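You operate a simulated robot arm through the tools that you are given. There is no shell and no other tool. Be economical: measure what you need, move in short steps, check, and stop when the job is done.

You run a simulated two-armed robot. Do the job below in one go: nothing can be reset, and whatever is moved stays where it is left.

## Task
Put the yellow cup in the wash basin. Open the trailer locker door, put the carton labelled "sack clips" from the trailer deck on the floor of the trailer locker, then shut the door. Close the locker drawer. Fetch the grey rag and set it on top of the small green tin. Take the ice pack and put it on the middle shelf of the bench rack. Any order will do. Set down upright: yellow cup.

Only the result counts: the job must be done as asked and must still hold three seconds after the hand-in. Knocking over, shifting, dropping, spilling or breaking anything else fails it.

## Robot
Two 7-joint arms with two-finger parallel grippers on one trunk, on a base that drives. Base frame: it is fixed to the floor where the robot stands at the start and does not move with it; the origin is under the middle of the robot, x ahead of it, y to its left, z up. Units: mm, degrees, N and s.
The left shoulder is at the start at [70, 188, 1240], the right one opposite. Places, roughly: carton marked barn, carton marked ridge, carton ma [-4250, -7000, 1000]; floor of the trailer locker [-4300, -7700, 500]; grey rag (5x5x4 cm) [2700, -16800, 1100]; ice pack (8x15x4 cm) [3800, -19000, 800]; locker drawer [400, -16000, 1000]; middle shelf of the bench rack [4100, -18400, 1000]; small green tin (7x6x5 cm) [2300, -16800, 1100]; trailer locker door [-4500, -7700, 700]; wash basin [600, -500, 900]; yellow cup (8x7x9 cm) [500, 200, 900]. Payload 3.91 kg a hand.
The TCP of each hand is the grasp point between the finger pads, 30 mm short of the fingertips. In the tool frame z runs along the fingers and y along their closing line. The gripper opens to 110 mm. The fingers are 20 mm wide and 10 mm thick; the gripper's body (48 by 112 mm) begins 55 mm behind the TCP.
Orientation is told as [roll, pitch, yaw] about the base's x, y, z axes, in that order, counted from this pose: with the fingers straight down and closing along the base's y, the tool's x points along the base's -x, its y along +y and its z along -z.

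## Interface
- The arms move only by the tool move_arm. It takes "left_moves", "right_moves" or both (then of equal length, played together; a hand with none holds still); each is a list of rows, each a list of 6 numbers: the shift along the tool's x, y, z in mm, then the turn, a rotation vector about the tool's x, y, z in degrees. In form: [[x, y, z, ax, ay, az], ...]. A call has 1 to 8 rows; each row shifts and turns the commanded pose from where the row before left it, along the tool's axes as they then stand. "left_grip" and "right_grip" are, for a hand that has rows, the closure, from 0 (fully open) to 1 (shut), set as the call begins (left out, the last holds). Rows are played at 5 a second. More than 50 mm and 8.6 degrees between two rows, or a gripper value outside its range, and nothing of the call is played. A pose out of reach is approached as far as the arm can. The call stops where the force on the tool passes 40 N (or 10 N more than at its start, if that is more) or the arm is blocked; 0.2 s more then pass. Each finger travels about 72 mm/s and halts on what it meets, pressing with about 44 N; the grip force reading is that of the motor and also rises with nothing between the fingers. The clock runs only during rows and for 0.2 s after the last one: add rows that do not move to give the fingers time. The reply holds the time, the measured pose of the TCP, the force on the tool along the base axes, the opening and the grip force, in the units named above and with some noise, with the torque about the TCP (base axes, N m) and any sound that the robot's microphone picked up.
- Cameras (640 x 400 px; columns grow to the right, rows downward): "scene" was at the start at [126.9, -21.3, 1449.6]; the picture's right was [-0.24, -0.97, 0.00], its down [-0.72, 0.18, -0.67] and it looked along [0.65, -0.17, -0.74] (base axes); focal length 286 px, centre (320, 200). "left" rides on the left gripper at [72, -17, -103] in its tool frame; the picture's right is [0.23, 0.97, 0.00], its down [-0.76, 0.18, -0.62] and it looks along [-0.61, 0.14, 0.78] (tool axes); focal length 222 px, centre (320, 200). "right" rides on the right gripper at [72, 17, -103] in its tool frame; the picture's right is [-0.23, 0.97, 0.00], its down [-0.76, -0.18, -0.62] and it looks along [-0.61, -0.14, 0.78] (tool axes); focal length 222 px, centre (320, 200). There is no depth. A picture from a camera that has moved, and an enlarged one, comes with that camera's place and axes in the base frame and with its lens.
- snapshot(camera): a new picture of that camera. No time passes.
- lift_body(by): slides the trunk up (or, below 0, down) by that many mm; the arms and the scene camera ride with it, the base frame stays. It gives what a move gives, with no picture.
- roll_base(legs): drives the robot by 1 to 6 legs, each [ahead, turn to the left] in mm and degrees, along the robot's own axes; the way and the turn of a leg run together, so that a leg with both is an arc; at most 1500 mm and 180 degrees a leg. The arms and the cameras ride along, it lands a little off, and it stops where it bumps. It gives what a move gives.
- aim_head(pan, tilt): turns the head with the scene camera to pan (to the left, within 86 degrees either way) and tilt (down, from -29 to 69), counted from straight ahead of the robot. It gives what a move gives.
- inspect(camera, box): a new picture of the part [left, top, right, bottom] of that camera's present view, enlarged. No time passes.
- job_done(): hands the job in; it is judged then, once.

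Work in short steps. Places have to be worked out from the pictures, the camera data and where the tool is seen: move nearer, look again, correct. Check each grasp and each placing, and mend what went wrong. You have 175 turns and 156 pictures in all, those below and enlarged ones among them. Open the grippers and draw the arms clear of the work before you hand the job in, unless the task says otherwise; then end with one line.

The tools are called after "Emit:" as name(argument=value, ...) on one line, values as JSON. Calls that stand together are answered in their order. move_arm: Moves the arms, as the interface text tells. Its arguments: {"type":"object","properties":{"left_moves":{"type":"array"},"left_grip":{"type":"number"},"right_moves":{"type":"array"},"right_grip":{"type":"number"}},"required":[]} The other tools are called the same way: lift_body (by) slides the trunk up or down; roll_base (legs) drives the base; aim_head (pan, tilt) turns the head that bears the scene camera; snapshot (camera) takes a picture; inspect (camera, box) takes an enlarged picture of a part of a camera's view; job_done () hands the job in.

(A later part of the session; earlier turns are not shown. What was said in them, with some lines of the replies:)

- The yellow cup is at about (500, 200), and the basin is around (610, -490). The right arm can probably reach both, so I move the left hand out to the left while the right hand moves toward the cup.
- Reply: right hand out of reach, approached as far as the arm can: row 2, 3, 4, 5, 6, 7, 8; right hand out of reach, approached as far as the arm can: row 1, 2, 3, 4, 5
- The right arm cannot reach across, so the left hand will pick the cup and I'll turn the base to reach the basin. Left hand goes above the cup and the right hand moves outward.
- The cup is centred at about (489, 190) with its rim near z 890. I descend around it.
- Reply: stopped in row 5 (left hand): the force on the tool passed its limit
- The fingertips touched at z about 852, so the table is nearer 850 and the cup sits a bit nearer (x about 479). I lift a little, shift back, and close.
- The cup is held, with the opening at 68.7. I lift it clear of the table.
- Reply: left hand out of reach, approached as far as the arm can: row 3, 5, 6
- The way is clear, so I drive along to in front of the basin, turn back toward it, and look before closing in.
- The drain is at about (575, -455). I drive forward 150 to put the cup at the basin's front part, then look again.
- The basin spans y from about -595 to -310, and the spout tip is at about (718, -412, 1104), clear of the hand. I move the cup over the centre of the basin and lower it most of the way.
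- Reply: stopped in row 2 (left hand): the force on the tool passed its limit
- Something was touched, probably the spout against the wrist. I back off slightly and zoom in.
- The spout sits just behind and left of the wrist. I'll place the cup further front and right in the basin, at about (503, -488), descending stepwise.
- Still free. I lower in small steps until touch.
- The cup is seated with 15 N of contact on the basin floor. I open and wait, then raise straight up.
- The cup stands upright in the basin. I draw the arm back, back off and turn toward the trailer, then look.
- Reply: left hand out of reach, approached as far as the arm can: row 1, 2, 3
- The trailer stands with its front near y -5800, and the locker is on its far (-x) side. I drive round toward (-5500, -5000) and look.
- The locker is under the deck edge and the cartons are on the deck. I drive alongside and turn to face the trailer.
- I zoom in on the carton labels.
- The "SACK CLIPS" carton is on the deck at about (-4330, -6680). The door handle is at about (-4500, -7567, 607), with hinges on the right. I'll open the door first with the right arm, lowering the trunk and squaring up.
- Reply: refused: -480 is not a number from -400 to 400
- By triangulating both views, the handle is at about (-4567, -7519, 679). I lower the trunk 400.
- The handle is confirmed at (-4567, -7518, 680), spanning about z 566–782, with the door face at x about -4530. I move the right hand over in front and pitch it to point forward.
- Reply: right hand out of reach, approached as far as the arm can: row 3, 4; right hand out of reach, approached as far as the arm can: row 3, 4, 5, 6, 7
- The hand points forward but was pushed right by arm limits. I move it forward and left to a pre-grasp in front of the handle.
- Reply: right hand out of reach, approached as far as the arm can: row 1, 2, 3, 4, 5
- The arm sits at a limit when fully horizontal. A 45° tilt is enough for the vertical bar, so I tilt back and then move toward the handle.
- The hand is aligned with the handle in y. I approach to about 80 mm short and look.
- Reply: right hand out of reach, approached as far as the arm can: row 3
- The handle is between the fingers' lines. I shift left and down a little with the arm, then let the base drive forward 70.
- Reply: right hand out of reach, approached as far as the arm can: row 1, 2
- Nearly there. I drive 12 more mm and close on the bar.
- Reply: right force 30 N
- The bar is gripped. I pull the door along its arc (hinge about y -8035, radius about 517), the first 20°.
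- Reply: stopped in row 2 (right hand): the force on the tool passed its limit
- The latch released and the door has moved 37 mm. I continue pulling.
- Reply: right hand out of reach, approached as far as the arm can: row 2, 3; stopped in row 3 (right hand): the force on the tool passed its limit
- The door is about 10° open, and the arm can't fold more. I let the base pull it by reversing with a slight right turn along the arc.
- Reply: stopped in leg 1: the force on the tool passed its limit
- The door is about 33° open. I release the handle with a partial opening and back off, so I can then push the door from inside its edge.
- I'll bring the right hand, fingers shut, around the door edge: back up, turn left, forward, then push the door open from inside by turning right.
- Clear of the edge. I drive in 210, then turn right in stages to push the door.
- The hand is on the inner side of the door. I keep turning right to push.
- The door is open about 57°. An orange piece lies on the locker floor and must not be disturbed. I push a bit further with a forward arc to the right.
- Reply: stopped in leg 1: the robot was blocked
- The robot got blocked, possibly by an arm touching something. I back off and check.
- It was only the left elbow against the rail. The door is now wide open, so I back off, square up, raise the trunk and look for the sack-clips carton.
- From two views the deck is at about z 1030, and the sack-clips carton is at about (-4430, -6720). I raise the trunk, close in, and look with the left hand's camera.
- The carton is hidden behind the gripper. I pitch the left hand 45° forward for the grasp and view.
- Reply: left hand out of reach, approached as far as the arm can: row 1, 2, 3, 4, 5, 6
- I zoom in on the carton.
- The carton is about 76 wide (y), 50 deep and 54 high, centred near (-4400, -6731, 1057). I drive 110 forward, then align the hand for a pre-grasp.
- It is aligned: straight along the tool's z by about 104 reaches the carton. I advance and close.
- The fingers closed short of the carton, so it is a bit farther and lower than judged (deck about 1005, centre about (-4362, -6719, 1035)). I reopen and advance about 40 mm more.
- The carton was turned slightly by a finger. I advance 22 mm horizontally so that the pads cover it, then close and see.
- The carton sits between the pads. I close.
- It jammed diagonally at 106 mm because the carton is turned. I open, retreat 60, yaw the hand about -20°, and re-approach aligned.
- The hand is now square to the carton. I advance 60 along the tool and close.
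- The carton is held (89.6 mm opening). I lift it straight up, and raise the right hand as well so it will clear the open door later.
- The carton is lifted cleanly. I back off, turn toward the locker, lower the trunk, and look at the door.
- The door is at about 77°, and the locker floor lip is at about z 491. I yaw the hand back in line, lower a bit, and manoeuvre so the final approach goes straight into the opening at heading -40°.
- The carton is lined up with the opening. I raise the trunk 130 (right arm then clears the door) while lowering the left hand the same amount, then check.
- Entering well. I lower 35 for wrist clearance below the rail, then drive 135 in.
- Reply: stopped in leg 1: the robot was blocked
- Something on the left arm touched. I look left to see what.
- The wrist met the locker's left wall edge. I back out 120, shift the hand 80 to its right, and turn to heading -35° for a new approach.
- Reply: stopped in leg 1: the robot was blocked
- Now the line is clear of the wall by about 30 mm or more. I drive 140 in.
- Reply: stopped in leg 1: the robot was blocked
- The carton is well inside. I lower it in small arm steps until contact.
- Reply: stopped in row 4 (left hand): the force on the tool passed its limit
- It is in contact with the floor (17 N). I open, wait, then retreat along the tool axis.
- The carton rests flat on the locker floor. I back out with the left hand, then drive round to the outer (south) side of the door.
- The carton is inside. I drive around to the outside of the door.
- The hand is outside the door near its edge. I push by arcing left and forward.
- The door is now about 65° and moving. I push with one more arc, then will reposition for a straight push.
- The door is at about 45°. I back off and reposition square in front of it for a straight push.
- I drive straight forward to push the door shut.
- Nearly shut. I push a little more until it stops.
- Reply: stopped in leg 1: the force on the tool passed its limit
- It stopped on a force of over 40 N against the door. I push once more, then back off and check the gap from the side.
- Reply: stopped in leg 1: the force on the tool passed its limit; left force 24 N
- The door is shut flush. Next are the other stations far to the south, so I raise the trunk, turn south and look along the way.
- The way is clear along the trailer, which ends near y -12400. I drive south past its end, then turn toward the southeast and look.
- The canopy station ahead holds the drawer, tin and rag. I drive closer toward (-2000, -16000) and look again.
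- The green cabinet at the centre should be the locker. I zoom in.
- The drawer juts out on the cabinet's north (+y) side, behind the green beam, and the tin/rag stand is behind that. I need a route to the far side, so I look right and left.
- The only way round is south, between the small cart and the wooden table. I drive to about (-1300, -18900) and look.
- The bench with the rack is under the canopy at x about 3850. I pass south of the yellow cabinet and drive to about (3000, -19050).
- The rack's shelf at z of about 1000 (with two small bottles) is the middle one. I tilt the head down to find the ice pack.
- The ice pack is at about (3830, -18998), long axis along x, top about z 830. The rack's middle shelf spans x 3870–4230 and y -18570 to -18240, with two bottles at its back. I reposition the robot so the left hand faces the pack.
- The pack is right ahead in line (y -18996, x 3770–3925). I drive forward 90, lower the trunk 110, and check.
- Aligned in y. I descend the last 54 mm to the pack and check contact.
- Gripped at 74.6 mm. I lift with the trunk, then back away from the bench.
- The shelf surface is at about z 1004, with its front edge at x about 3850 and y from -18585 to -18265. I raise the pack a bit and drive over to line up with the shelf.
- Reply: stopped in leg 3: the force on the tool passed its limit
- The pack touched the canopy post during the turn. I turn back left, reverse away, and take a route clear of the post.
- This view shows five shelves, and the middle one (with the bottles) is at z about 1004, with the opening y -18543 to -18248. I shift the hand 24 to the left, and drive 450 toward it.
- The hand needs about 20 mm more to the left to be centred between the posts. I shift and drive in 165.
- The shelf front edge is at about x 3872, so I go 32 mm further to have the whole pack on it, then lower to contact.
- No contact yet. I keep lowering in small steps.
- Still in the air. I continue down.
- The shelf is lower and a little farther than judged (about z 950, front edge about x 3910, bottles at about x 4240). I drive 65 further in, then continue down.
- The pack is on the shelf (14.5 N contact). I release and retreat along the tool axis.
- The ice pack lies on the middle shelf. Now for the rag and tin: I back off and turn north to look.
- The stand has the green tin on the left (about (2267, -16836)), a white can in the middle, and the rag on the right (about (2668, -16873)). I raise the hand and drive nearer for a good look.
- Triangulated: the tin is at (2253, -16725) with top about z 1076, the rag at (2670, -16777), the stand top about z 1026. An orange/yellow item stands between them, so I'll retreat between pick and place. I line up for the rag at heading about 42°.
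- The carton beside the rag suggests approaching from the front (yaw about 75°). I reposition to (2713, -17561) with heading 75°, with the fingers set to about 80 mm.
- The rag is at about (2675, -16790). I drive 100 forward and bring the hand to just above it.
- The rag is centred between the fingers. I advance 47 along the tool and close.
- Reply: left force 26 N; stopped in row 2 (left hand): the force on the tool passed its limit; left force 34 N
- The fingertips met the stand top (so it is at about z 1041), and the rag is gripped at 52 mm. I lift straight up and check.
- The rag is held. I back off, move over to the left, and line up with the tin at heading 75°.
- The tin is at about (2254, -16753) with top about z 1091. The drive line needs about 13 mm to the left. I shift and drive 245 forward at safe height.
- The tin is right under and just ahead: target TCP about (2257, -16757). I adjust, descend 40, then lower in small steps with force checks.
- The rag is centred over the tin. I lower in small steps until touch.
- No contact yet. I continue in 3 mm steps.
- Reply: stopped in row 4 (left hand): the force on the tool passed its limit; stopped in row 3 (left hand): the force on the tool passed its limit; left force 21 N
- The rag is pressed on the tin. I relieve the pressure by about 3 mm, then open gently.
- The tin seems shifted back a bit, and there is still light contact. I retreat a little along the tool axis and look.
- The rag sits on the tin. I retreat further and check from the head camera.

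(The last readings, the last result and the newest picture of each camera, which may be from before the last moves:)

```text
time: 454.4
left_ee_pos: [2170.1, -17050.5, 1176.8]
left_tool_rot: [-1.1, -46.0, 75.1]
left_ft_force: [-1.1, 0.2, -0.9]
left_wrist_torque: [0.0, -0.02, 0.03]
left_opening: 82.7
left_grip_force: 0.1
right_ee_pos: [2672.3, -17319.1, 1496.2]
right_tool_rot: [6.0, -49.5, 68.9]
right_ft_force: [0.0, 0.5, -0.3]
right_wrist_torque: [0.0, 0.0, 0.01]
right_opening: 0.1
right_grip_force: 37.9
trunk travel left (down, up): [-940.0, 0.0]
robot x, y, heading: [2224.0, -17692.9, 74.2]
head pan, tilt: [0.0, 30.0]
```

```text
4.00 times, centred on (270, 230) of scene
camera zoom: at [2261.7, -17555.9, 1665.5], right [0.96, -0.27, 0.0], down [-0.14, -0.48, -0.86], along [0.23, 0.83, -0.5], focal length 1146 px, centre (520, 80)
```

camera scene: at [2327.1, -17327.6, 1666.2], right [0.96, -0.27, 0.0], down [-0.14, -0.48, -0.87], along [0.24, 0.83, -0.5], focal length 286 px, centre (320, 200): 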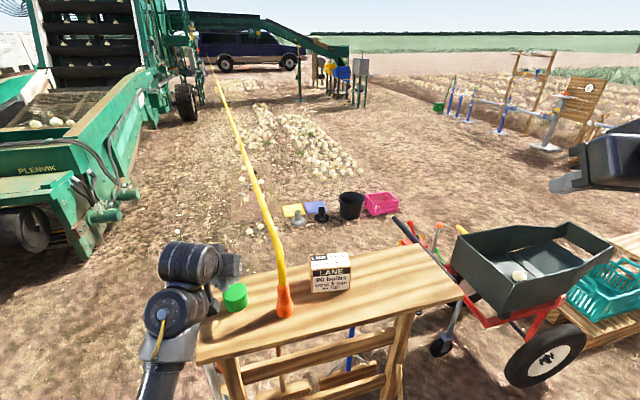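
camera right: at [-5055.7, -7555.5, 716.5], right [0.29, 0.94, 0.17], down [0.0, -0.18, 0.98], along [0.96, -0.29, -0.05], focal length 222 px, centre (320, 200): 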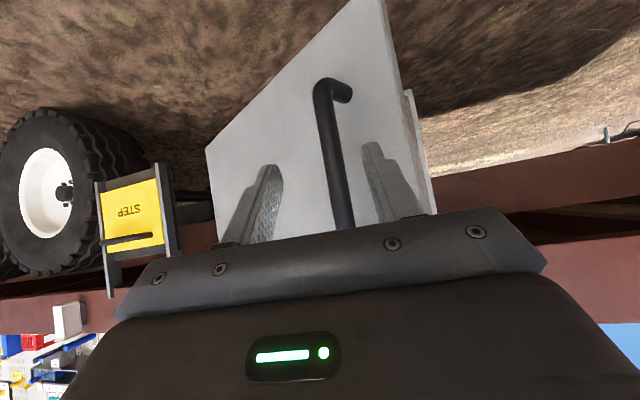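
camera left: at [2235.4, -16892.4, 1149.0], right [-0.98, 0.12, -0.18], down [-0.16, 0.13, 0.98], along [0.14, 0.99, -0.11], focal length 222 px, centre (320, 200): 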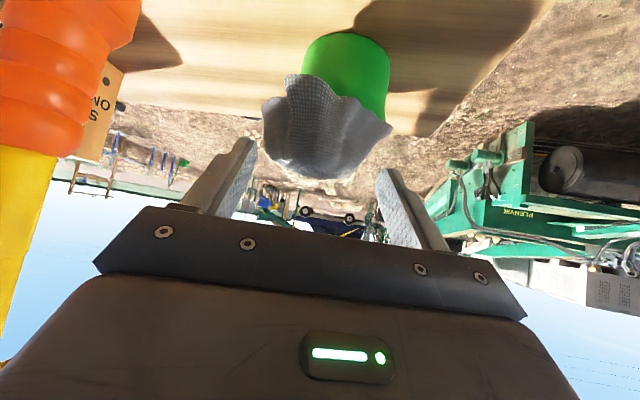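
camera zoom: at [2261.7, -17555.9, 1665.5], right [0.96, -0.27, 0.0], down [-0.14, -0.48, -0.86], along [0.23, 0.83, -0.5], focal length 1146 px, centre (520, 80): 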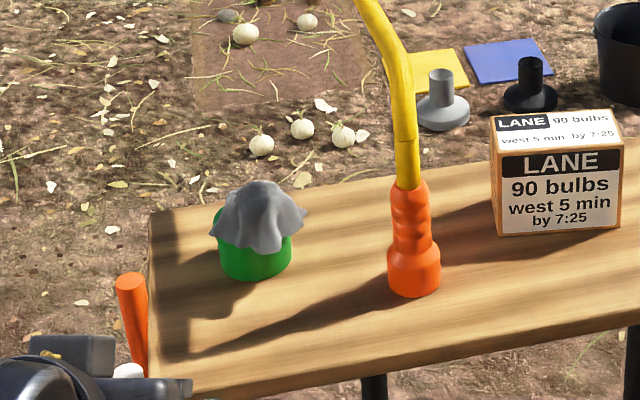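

The rag is draped on top of the tin. Now for the locker drawer: I look toward it.

Emit:
aim_head(pan=62, tilt=15)

Emit:
inspect(camera="scene", box=[160, 100, 480, 300])

```text
time: 455.8
left_ee_pos: [2170.3, -17053.2, 1178.6]
left_tool_rot: [-1.1, -46.2, 75.0]
left_ft_force: [0.1, -0.1, 0.0]
left_wrist_torque: [0.02, -0.01, 0.01]
left_opening: 82.7
left_grip_force: 0.2
right_ee_pos: [2672.9, -17322.9, 1496.6]
right_tool_rot: [6.1, -49.6, 68.8]
right_ft_force: [-0.4, 0.9, -0.6]
right_wrist_torque: [-0.03, 0.03, -0.03]
right_opening: 0.0
right_grip_force: 37.8
trunk travel left (down, up): [-940.0, 0.0]
robot x, y, heading: [2224.9, -17689.2, 74.4]
head pan, tilt: [62.0, 15.0]
```

```text
2.00 times, centred on (320, 200) of scene
camera zoom: at [2169.0, -17581.7, 1690.0], right [0.69, 0.72, 0.0], down [0.19, -0.18, -0.97], along [-0.7, 0.67, -0.26], focal length 573 px, centre (320, 200)
```

zoom: 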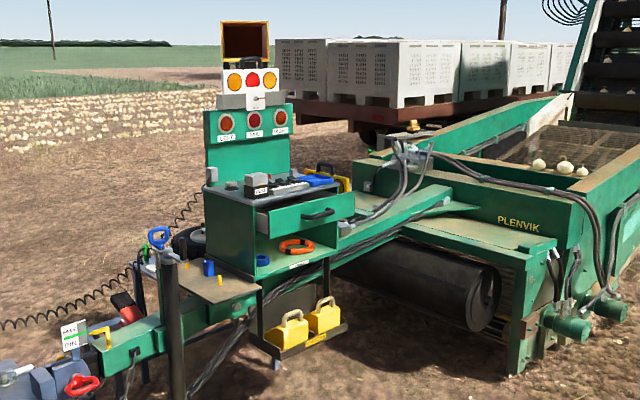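

The drawer faces +x toward me and is partly open. I drive round in front of it to about (1350, -15730), facing -x.

Emit:
roll_base(legs=[[0, 49.7], [780, 0], [780, 0], [0, -34], [670, 0], [0, 90]])

Emit:
aim_head(pan=5, tilt=25)

Emit:
snapshot(camera="scene")

```text
time: 474.6
left_ee_pos: [784.3, -15935.7, 1178.3]
left_tool_rot: [-1.0, -46.2, 178.9]
left_ft_force: [-0.2, 0.2, 0.1]
left_wrist_torque: [-0.02, 0.01, 0.01]
left_opening: 82.4
left_grip_force: 0.1
right_ee_pos: [927.6, -15382.7, 1497.2]
right_tool_rot: [6.1, -49.7, 172.7]
right_ft_force: [-0.1, 0.7, 0.0]
right_wrist_torque: [0.03, 0.0, 0.0]
right_opening: 0.1
right_grip_force: 37.6
trunk travel left (down, up): [-940.0, 0.0]
robot x, y, heading: [1393.4, -15731.9, 178.1]
head pan, tilt: [62.0, 15.0]
```

```text
time: 475.9
left_ee_pos: [785.4, -15936.0, 1179.2]
left_tool_rot: [-1.1, -46.1, 179.0]
left_ft_force: [0.4, 0.2, -0.5]
left_wrist_torque: [-0.03, 0.01, 0.01]
left_opening: 82.5
left_grip_force: 0.1
right_ee_pos: [926.7, -15383.3, 1496.4]
right_tool_rot: [6.1, -49.7, 172.7]
right_ft_force: [-0.6, 0.6, 0.3]
right_wrist_torque: [0.02, -0.01, -0.01]
right_opening: 0.0
right_grip_force: 37.7
trunk travel left (down, up): [-940.0, 0.0]
robot x, y, heading: [1396.0, -15728.4, 178.4]
head pan, tilt: [5.0, 25.0]
```

```text
20 pictures are left
camera scene: at [1251.3, -15735.5, 1673.8], right [-0.06, 1.0, 0.0], down [0.42, 0.02, -0.91], along [-0.9, -0.05, -0.42], focal length 286 px, centre (320, 200)
```

scene: 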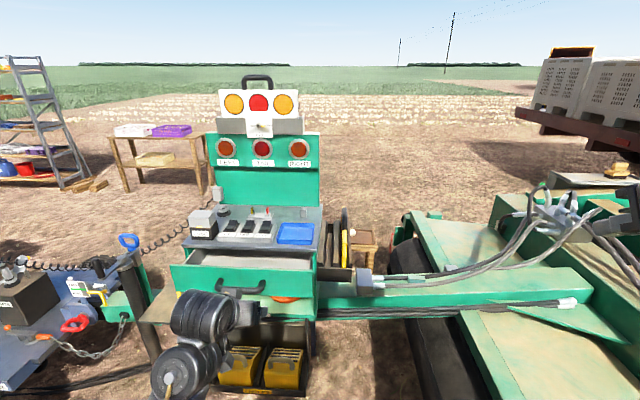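

The drawer panel is at x about 498, y -16283 to -15795, z 958–1055, with a handle low in the middle. I close the fingers, shift the hand to y about -16037, lower the trunk 127, and close in.

Emit:
move_arm(left_moves=[[0, 34, 0, 0, 0, 0], [0, 34, 0, 0, 0, 0], [0, 33, 0, 0, 0, 0], [0, 0, 0, 0, 0, 0], [0, 0, 0, 0, 0, 0]], left_grip=1)

Emit:
lift_body(by=-130)

Emit:
roll_base(legs=[[170, 0]])

Emit:
snapshot(camera="scene")

Emit:
snapshot(camera="left")

```text
time: 477.1
left_ee_pos: [782.3, -16037.8, 1177.6]
left_tool_rot: [-1.0, -46.2, 178.9]
left_ft_force: [-0.9, -0.4, 0.3]
left_wrist_torque: [0.0, -0.01, 0.0]
left_opening: 0.0
left_grip_force: 38.2
right_ee_pos: [927.8, -15383.0, 1497.7]
right_tool_rot: [6.1, -49.6, 172.7]
right_ft_force: [0.2, -0.2, 0.3]
right_wrist_torque: [0.01, -0.03, -0.01]
right_opening: 0.0
right_grip_force: 37.9
trunk travel left (down, up): [-940.0, 0.0]
robot x, y, heading: [1395.2, -15729.1, 178.3]
head pan, tilt: [5.0, 25.0]
```

```text
time: 478.6
left_ee_pos: [783.7, -16037.4, 1047.3]
left_tool_rot: [-0.9, -46.2, 178.9]
left_ft_force: [-0.1, -1.1, 0.7]
left_wrist_torque: [-0.01, 0.01, -0.02]
left_opening: 0.2
left_grip_force: 38.4
right_ee_pos: [926.7, -15383.4, 1367.1]
right_tool_rot: [6.1, -49.6, 172.7]
right_ft_force: [0.1, 0.0, 1.0]
right_wrist_torque: [0.0, -0.04, 0.02]
right_opening: 0.0
right_grip_force: 38.1
trunk travel left (down, up): [-810.0, 130.0]
robot x, y, heading: [1393.2, -15729.7, 178.4]
head pan, tilt: [5.0, 25.0]
```

```text
time: 480.1
left_ee_pos: [617.7, -16034.0, 1049.0]
left_tool_rot: [-1.0, -46.4, 179.0]
left_ft_force: [0.6, -0.7, 0.4]
left_wrist_torque: [0.01, 0.0, -0.01]
left_opening: 0.1
left_grip_force: 38.0
right_ee_pos: [762.0, -15378.5, 1368.7]
right_tool_rot: [6.1, -49.8, 172.8]
right_ft_force: [0.0, 0.2, 0.0]
right_wrist_torque: [0.0, 0.01, -0.01]
right_opening: 0.2
right_grip_force: 38.0
trunk travel left (down, up): [-810.0, 130.0]
robot x, y, heading: [1225.6, -15723.0, 178.7]
head pan, tilt: [5.0, 25.0]
```

```text
19 pictures are left
camera scene: at [1086.8, -15730.9, 1544.1], right [-0.06, 1.0, 0.0], down [0.42, 0.02, -0.91], along [-0.91, -0.05, -0.42], focal length 286 px, centre (320, 200)
```

scene: 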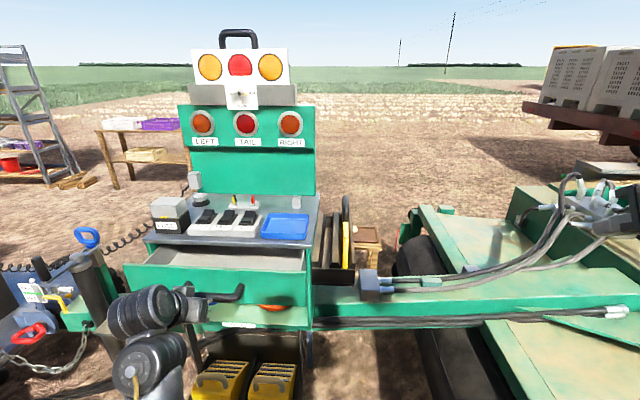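

```text
18 pictures are left
camera left: at [742.9, -16020.5, 1068.1], right [0.13, -0.98, -0.18], down [-0.08, -0.19, 0.98], along [-0.99, -0.11, -0.1], focal length 222 px, centre (320, 200)
```

left: 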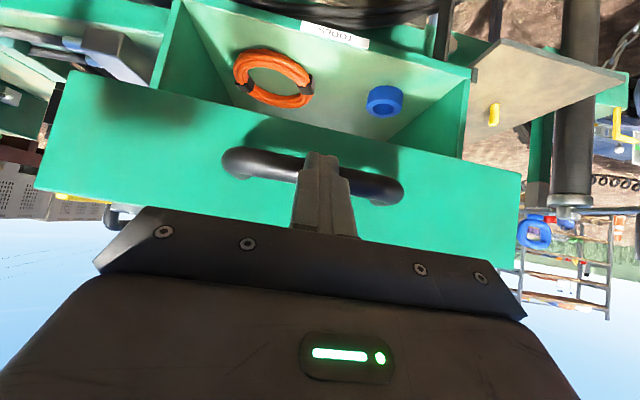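

The fingers are in line with the handle centre. I drive forward to push.

Emit:
roll_base(legs=[[150, 0]])

Emit:
snapshot(camera="left")

Emit:
snapshot(camera="scene")

```text
time: 481.3
left_ee_pos: [514.3, -16031.3, 1050.3]
left_tool_rot: [-1.0, -45.8, 179.0]
left_ft_force: [-1.0, -0.2, -0.5]
left_wrist_torque: [-0.01, -0.04, -0.02]
left_opening: 0.0
left_grip_force: 38.0
right_ee_pos: [651.5, -15377.0, 1365.9]
right_tool_rot: [6.1, -49.6, 172.9]
right_ft_force: [-0.3, 0.3, -0.9]
right_wrist_torque: [0.0, 0.03, 0.03]
right_opening: 0.3
right_grip_force: 37.5
trunk travel left (down, up): [-810.0, 130.0]
robot x, y, heading: [1120.8, -15723.6, 178.5]
head pan, tilt: [5.0, 25.0]
stopped in leg 1: the force on the tool passed its limit (the readings are from after the stop); the commanded pose is now the measured one
```

```text
17 pictures are left
camera left: at [638.7, -16018.2, 1069.4], right [0.13, -0.98, -0.17], down [-0.09, -0.19, 0.98], along [-0.99, -0.11, -0.11], focal length 222 px, centre (320, 200)
```

left: 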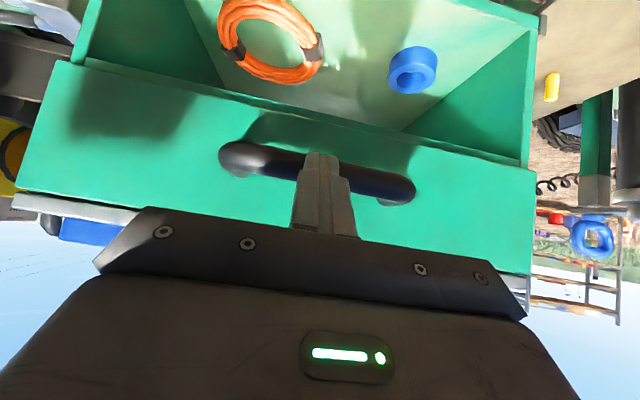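

```text
16 pictures are left
camera scene: at [977.8, -15727.3, 1543.7], right [-0.06, 1.0, 0.0], down [0.42, 0.03, -0.91], along [-0.9, -0.06, -0.42], focal length 286 px, centre (320, 200)
```

scene: 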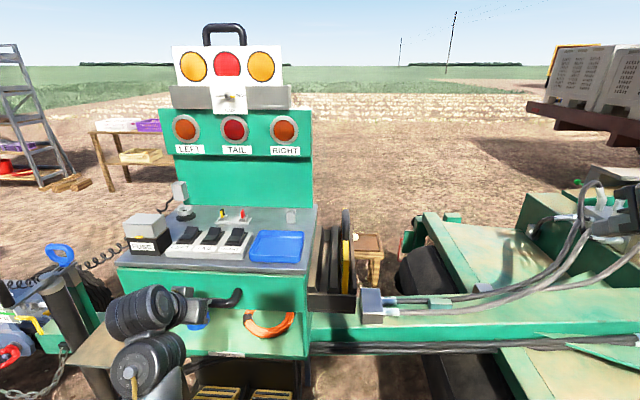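

The drawer appears to be home. I push once more, then back off and inspect.

Emit:
roll_base(legs=[[25, 0]])

Emit:
roll_base(legs=[[-200, 0]])

Emit:
inspect(camera="scene", box=[140, 180, 380, 330])

Emit:
snapshot(camera="left")

```text
time: 482.1
left_ee_pos: [512.2, -16031.1, 1051.5]
left_tool_rot: [-1.2, -45.7, 179.2]
left_ft_force: [26.3, -1.3, 12.1]
left_wrist_torque: [0.0, -0.03, 0.12]
left_opening: 0.1
left_grip_force: 38.1
right_ee_pos: [647.9, -15375.6, 1368.8]
right_tool_rot: [6.3, -49.8, 172.8]
right_ft_force: [-0.3, -0.3, -0.1]
right_wrist_torque: [0.0, -0.02, -0.02]
right_opening: 0.1
right_grip_force: 37.9
trunk travel left (down, up): [-810.0, 130.0]
robot x, y, heading: [1110.2, -15725.6, 178.6]
head pan, tilt: [5.0, 25.0]
stopped in leg 1: the force on the tool passed its limit (the readings are from after the stop); the commanded pose is now the measured one
```

```text
time: 483.7
left_ee_pos: [702.1, -16036.3, 1044.7]
left_tool_rot: [-1.3, -45.1, 179.1]
left_ft_force: [-0.4, 0.3, 0.3]
left_wrist_torque: [-0.02, 0.03, 0.0]
left_opening: 0.2
left_grip_force: 38.2
right_ee_pos: [835.8, -15383.2, 1365.3]
right_tool_rot: [6.0, -49.3, 173.0]
right_ft_force: [0.5, -0.4, -0.2]
right_wrist_torque: [-0.01, -0.01, 0.0]
right_opening: 0.0
right_grip_force: 37.5
trunk travel left (down, up): [-810.0, 130.0]
robot x, y, heading: [1308.6, -15725.1, 178.7]
head pan, tilt: [5.0, 25.0]
```

```text
2.67 times, centred on (260, 255) of scene
camera zoom: at [1161.6, -15733.2, 1543.4], right [-0.06, 1.0, 0.0], down [0.42, 0.03, -0.91], along [-0.9, -0.06, -0.42], focal length 764 px, centre (480, 53)
```

zoom: 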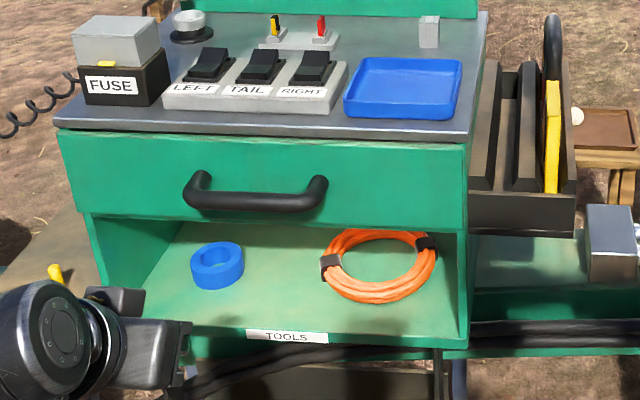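

```text
14 pictures are left
camera left: at [826.8, -16023.9, 1067.1], right [0.13, -0.98, -0.18], down [-0.1, -0.19, 0.98], along [-0.99, -0.11, -0.12], focal length 222 px, centre (320, 200)
```

left: 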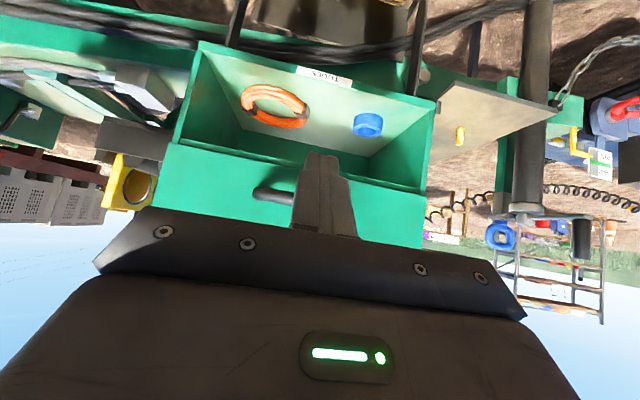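

The drawer is flush with the cabinet, and the door geometry computed from the closing picture was parallel to the trailer within a few mm. I open both grippers and draw clear before handing in.

Emit:
roll_base(legs=[[-250, 0]])

Emit:
move_arm(left_moves=[[0, 0, 0, 0, 0, 0], [0, 0, 0, 0, 0, 0], [0, 0, 0, 0, 0, 0], [0, 0, 0, 0, 0, 0], [0, 0, 0, 0, 0, 0], [0, 0, 0, 0, 0, 0], [0, 0, 0, 0, 0, 0], [0, 0, 0, 0, 0, 0]], right_moves=[[0, 0, 0, 0, 0, 0], [0, 0, 0, 0, 0, 0], [0, 0, 0, 0, 0, 0], [0, 0, 0, 0, 0, 0], [0, 0, 0, 0, 0, 0], [0, 0, 0, 0, 0, 0], [0, 0, 0, 0, 0, 0], [0, 0, 0, 0, 0, 0]], left_grip=0, right_grip=0)

Emit:
aim_head(pan=0, tilt=20)

Emit:
inspect(camera="scene", box=[180, 150, 420, 300])

```text
time: 485.5
left_ee_pos: [956.0, -16045.3, 1046.2]
left_tool_rot: [-1.2, -45.3, 179.5]
left_ft_force: [-0.6, -0.8, -0.6]
left_wrist_torque: [-0.03, 0.01, -0.02]
left_opening: 0.0
left_grip_force: 37.5
right_ee_pos: [1087.5, -15390.2, 1366.2]
right_tool_rot: [6.1, -49.4, 173.4]
right_ft_force: [0.5, -0.2, -0.3]
right_wrist_torque: [0.0, 0.0, 0.02]
right_opening: 0.0
right_grip_force: 37.5
trunk travel left (down, up): [-810.0, 130.0]
robot x, y, heading: [1557.2, -15729.7, 178.7]
head pan, tilt: [5.0, 25.0]
```

```text
time: 487.3
left_ee_pos: [958.7, -16045.1, 1046.4]
left_tool_rot: [-1.3, -45.2, 179.5]
left_ft_force: [0.3, -0.4, 0.6]
left_wrist_torque: [0.0, 0.0, 0.02]
left_opening: 109.8
left_grip_force: 0.1
right_ee_pos: [1088.5, -15390.9, 1365.5]
right_tool_rot: [6.1, -49.5, 173.5]
right_ft_force: [-0.9, -0.2, 0.5]
right_wrist_torque: [0.0, -0.01, 0.01]
right_opening: 110.0
right_grip_force: 0.1
trunk travel left (down, up): [-810.0, 130.0]
robot x, y, heading: [1557.8, -15727.8, 179.0]
head pan, tilt: [5.0, 25.0]
```

```text
time: 488.0
left_ee_pos: [957.0, -16045.3, 1046.0]
left_tool_rot: [-1.4, -45.2, 179.5]
left_ft_force: [-0.7, -0.3, 1.4]
left_wrist_torque: [-0.01, -0.01, -0.01]
left_opening: 110.0
left_grip_force: 0.1
right_ee_pos: [1089.0, -15389.7, 1365.7]
right_tool_rot: [6.1, -49.6, 173.3]
right_ft_force: [-0.2, -0.6, -0.3]
right_wrist_torque: [-0.02, 0.01, -0.02]
right_opening: 110.0
right_grip_force: 0.0
trunk travel left (down, up): [-810.0, 130.0]
robot x, y, heading: [1563.1, -15729.2, 179.2]
head pan, tilt: [0.0, 20.0]
```

```text
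2.67 times, centred on (300, 225) of scene
camera zoom: at [1415.7, -15730.9, 1551.9], right [0.02, 1.0, 0.0], down [0.34, -0.01, -0.94], along [-0.94, 0.02, -0.34], focal length 764 px, centre (373, 133)
```

zoom: 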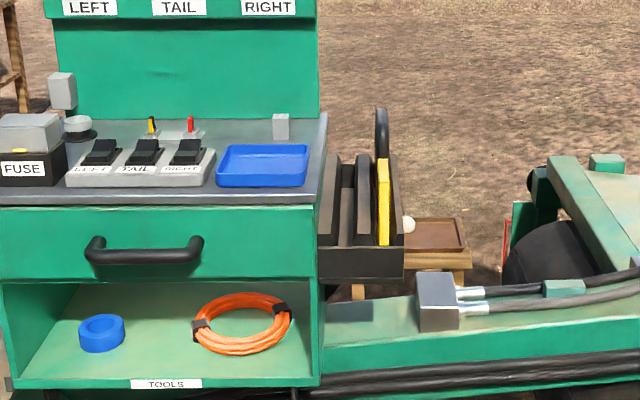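

Everything is in place, the grippers are open and the arms are clear, so I hand in the job.

Emit:
job_done()

```text
The job is handed in.
```

All five tasks are done and the job is handed in: the cup stands upright in the basin, the "sack clips" carton is in the shut trailer locker, the locker drawer is closed, the rag is on the green tin, and the ice pack is on the middle shelf. I last saw each result right after doing it and did not go back for a final check. On the way, the arm briefly touched the wash-basin tap spout, the deck rail, the locker wall edge and a canopy post; I saw nothing shift at any of them.
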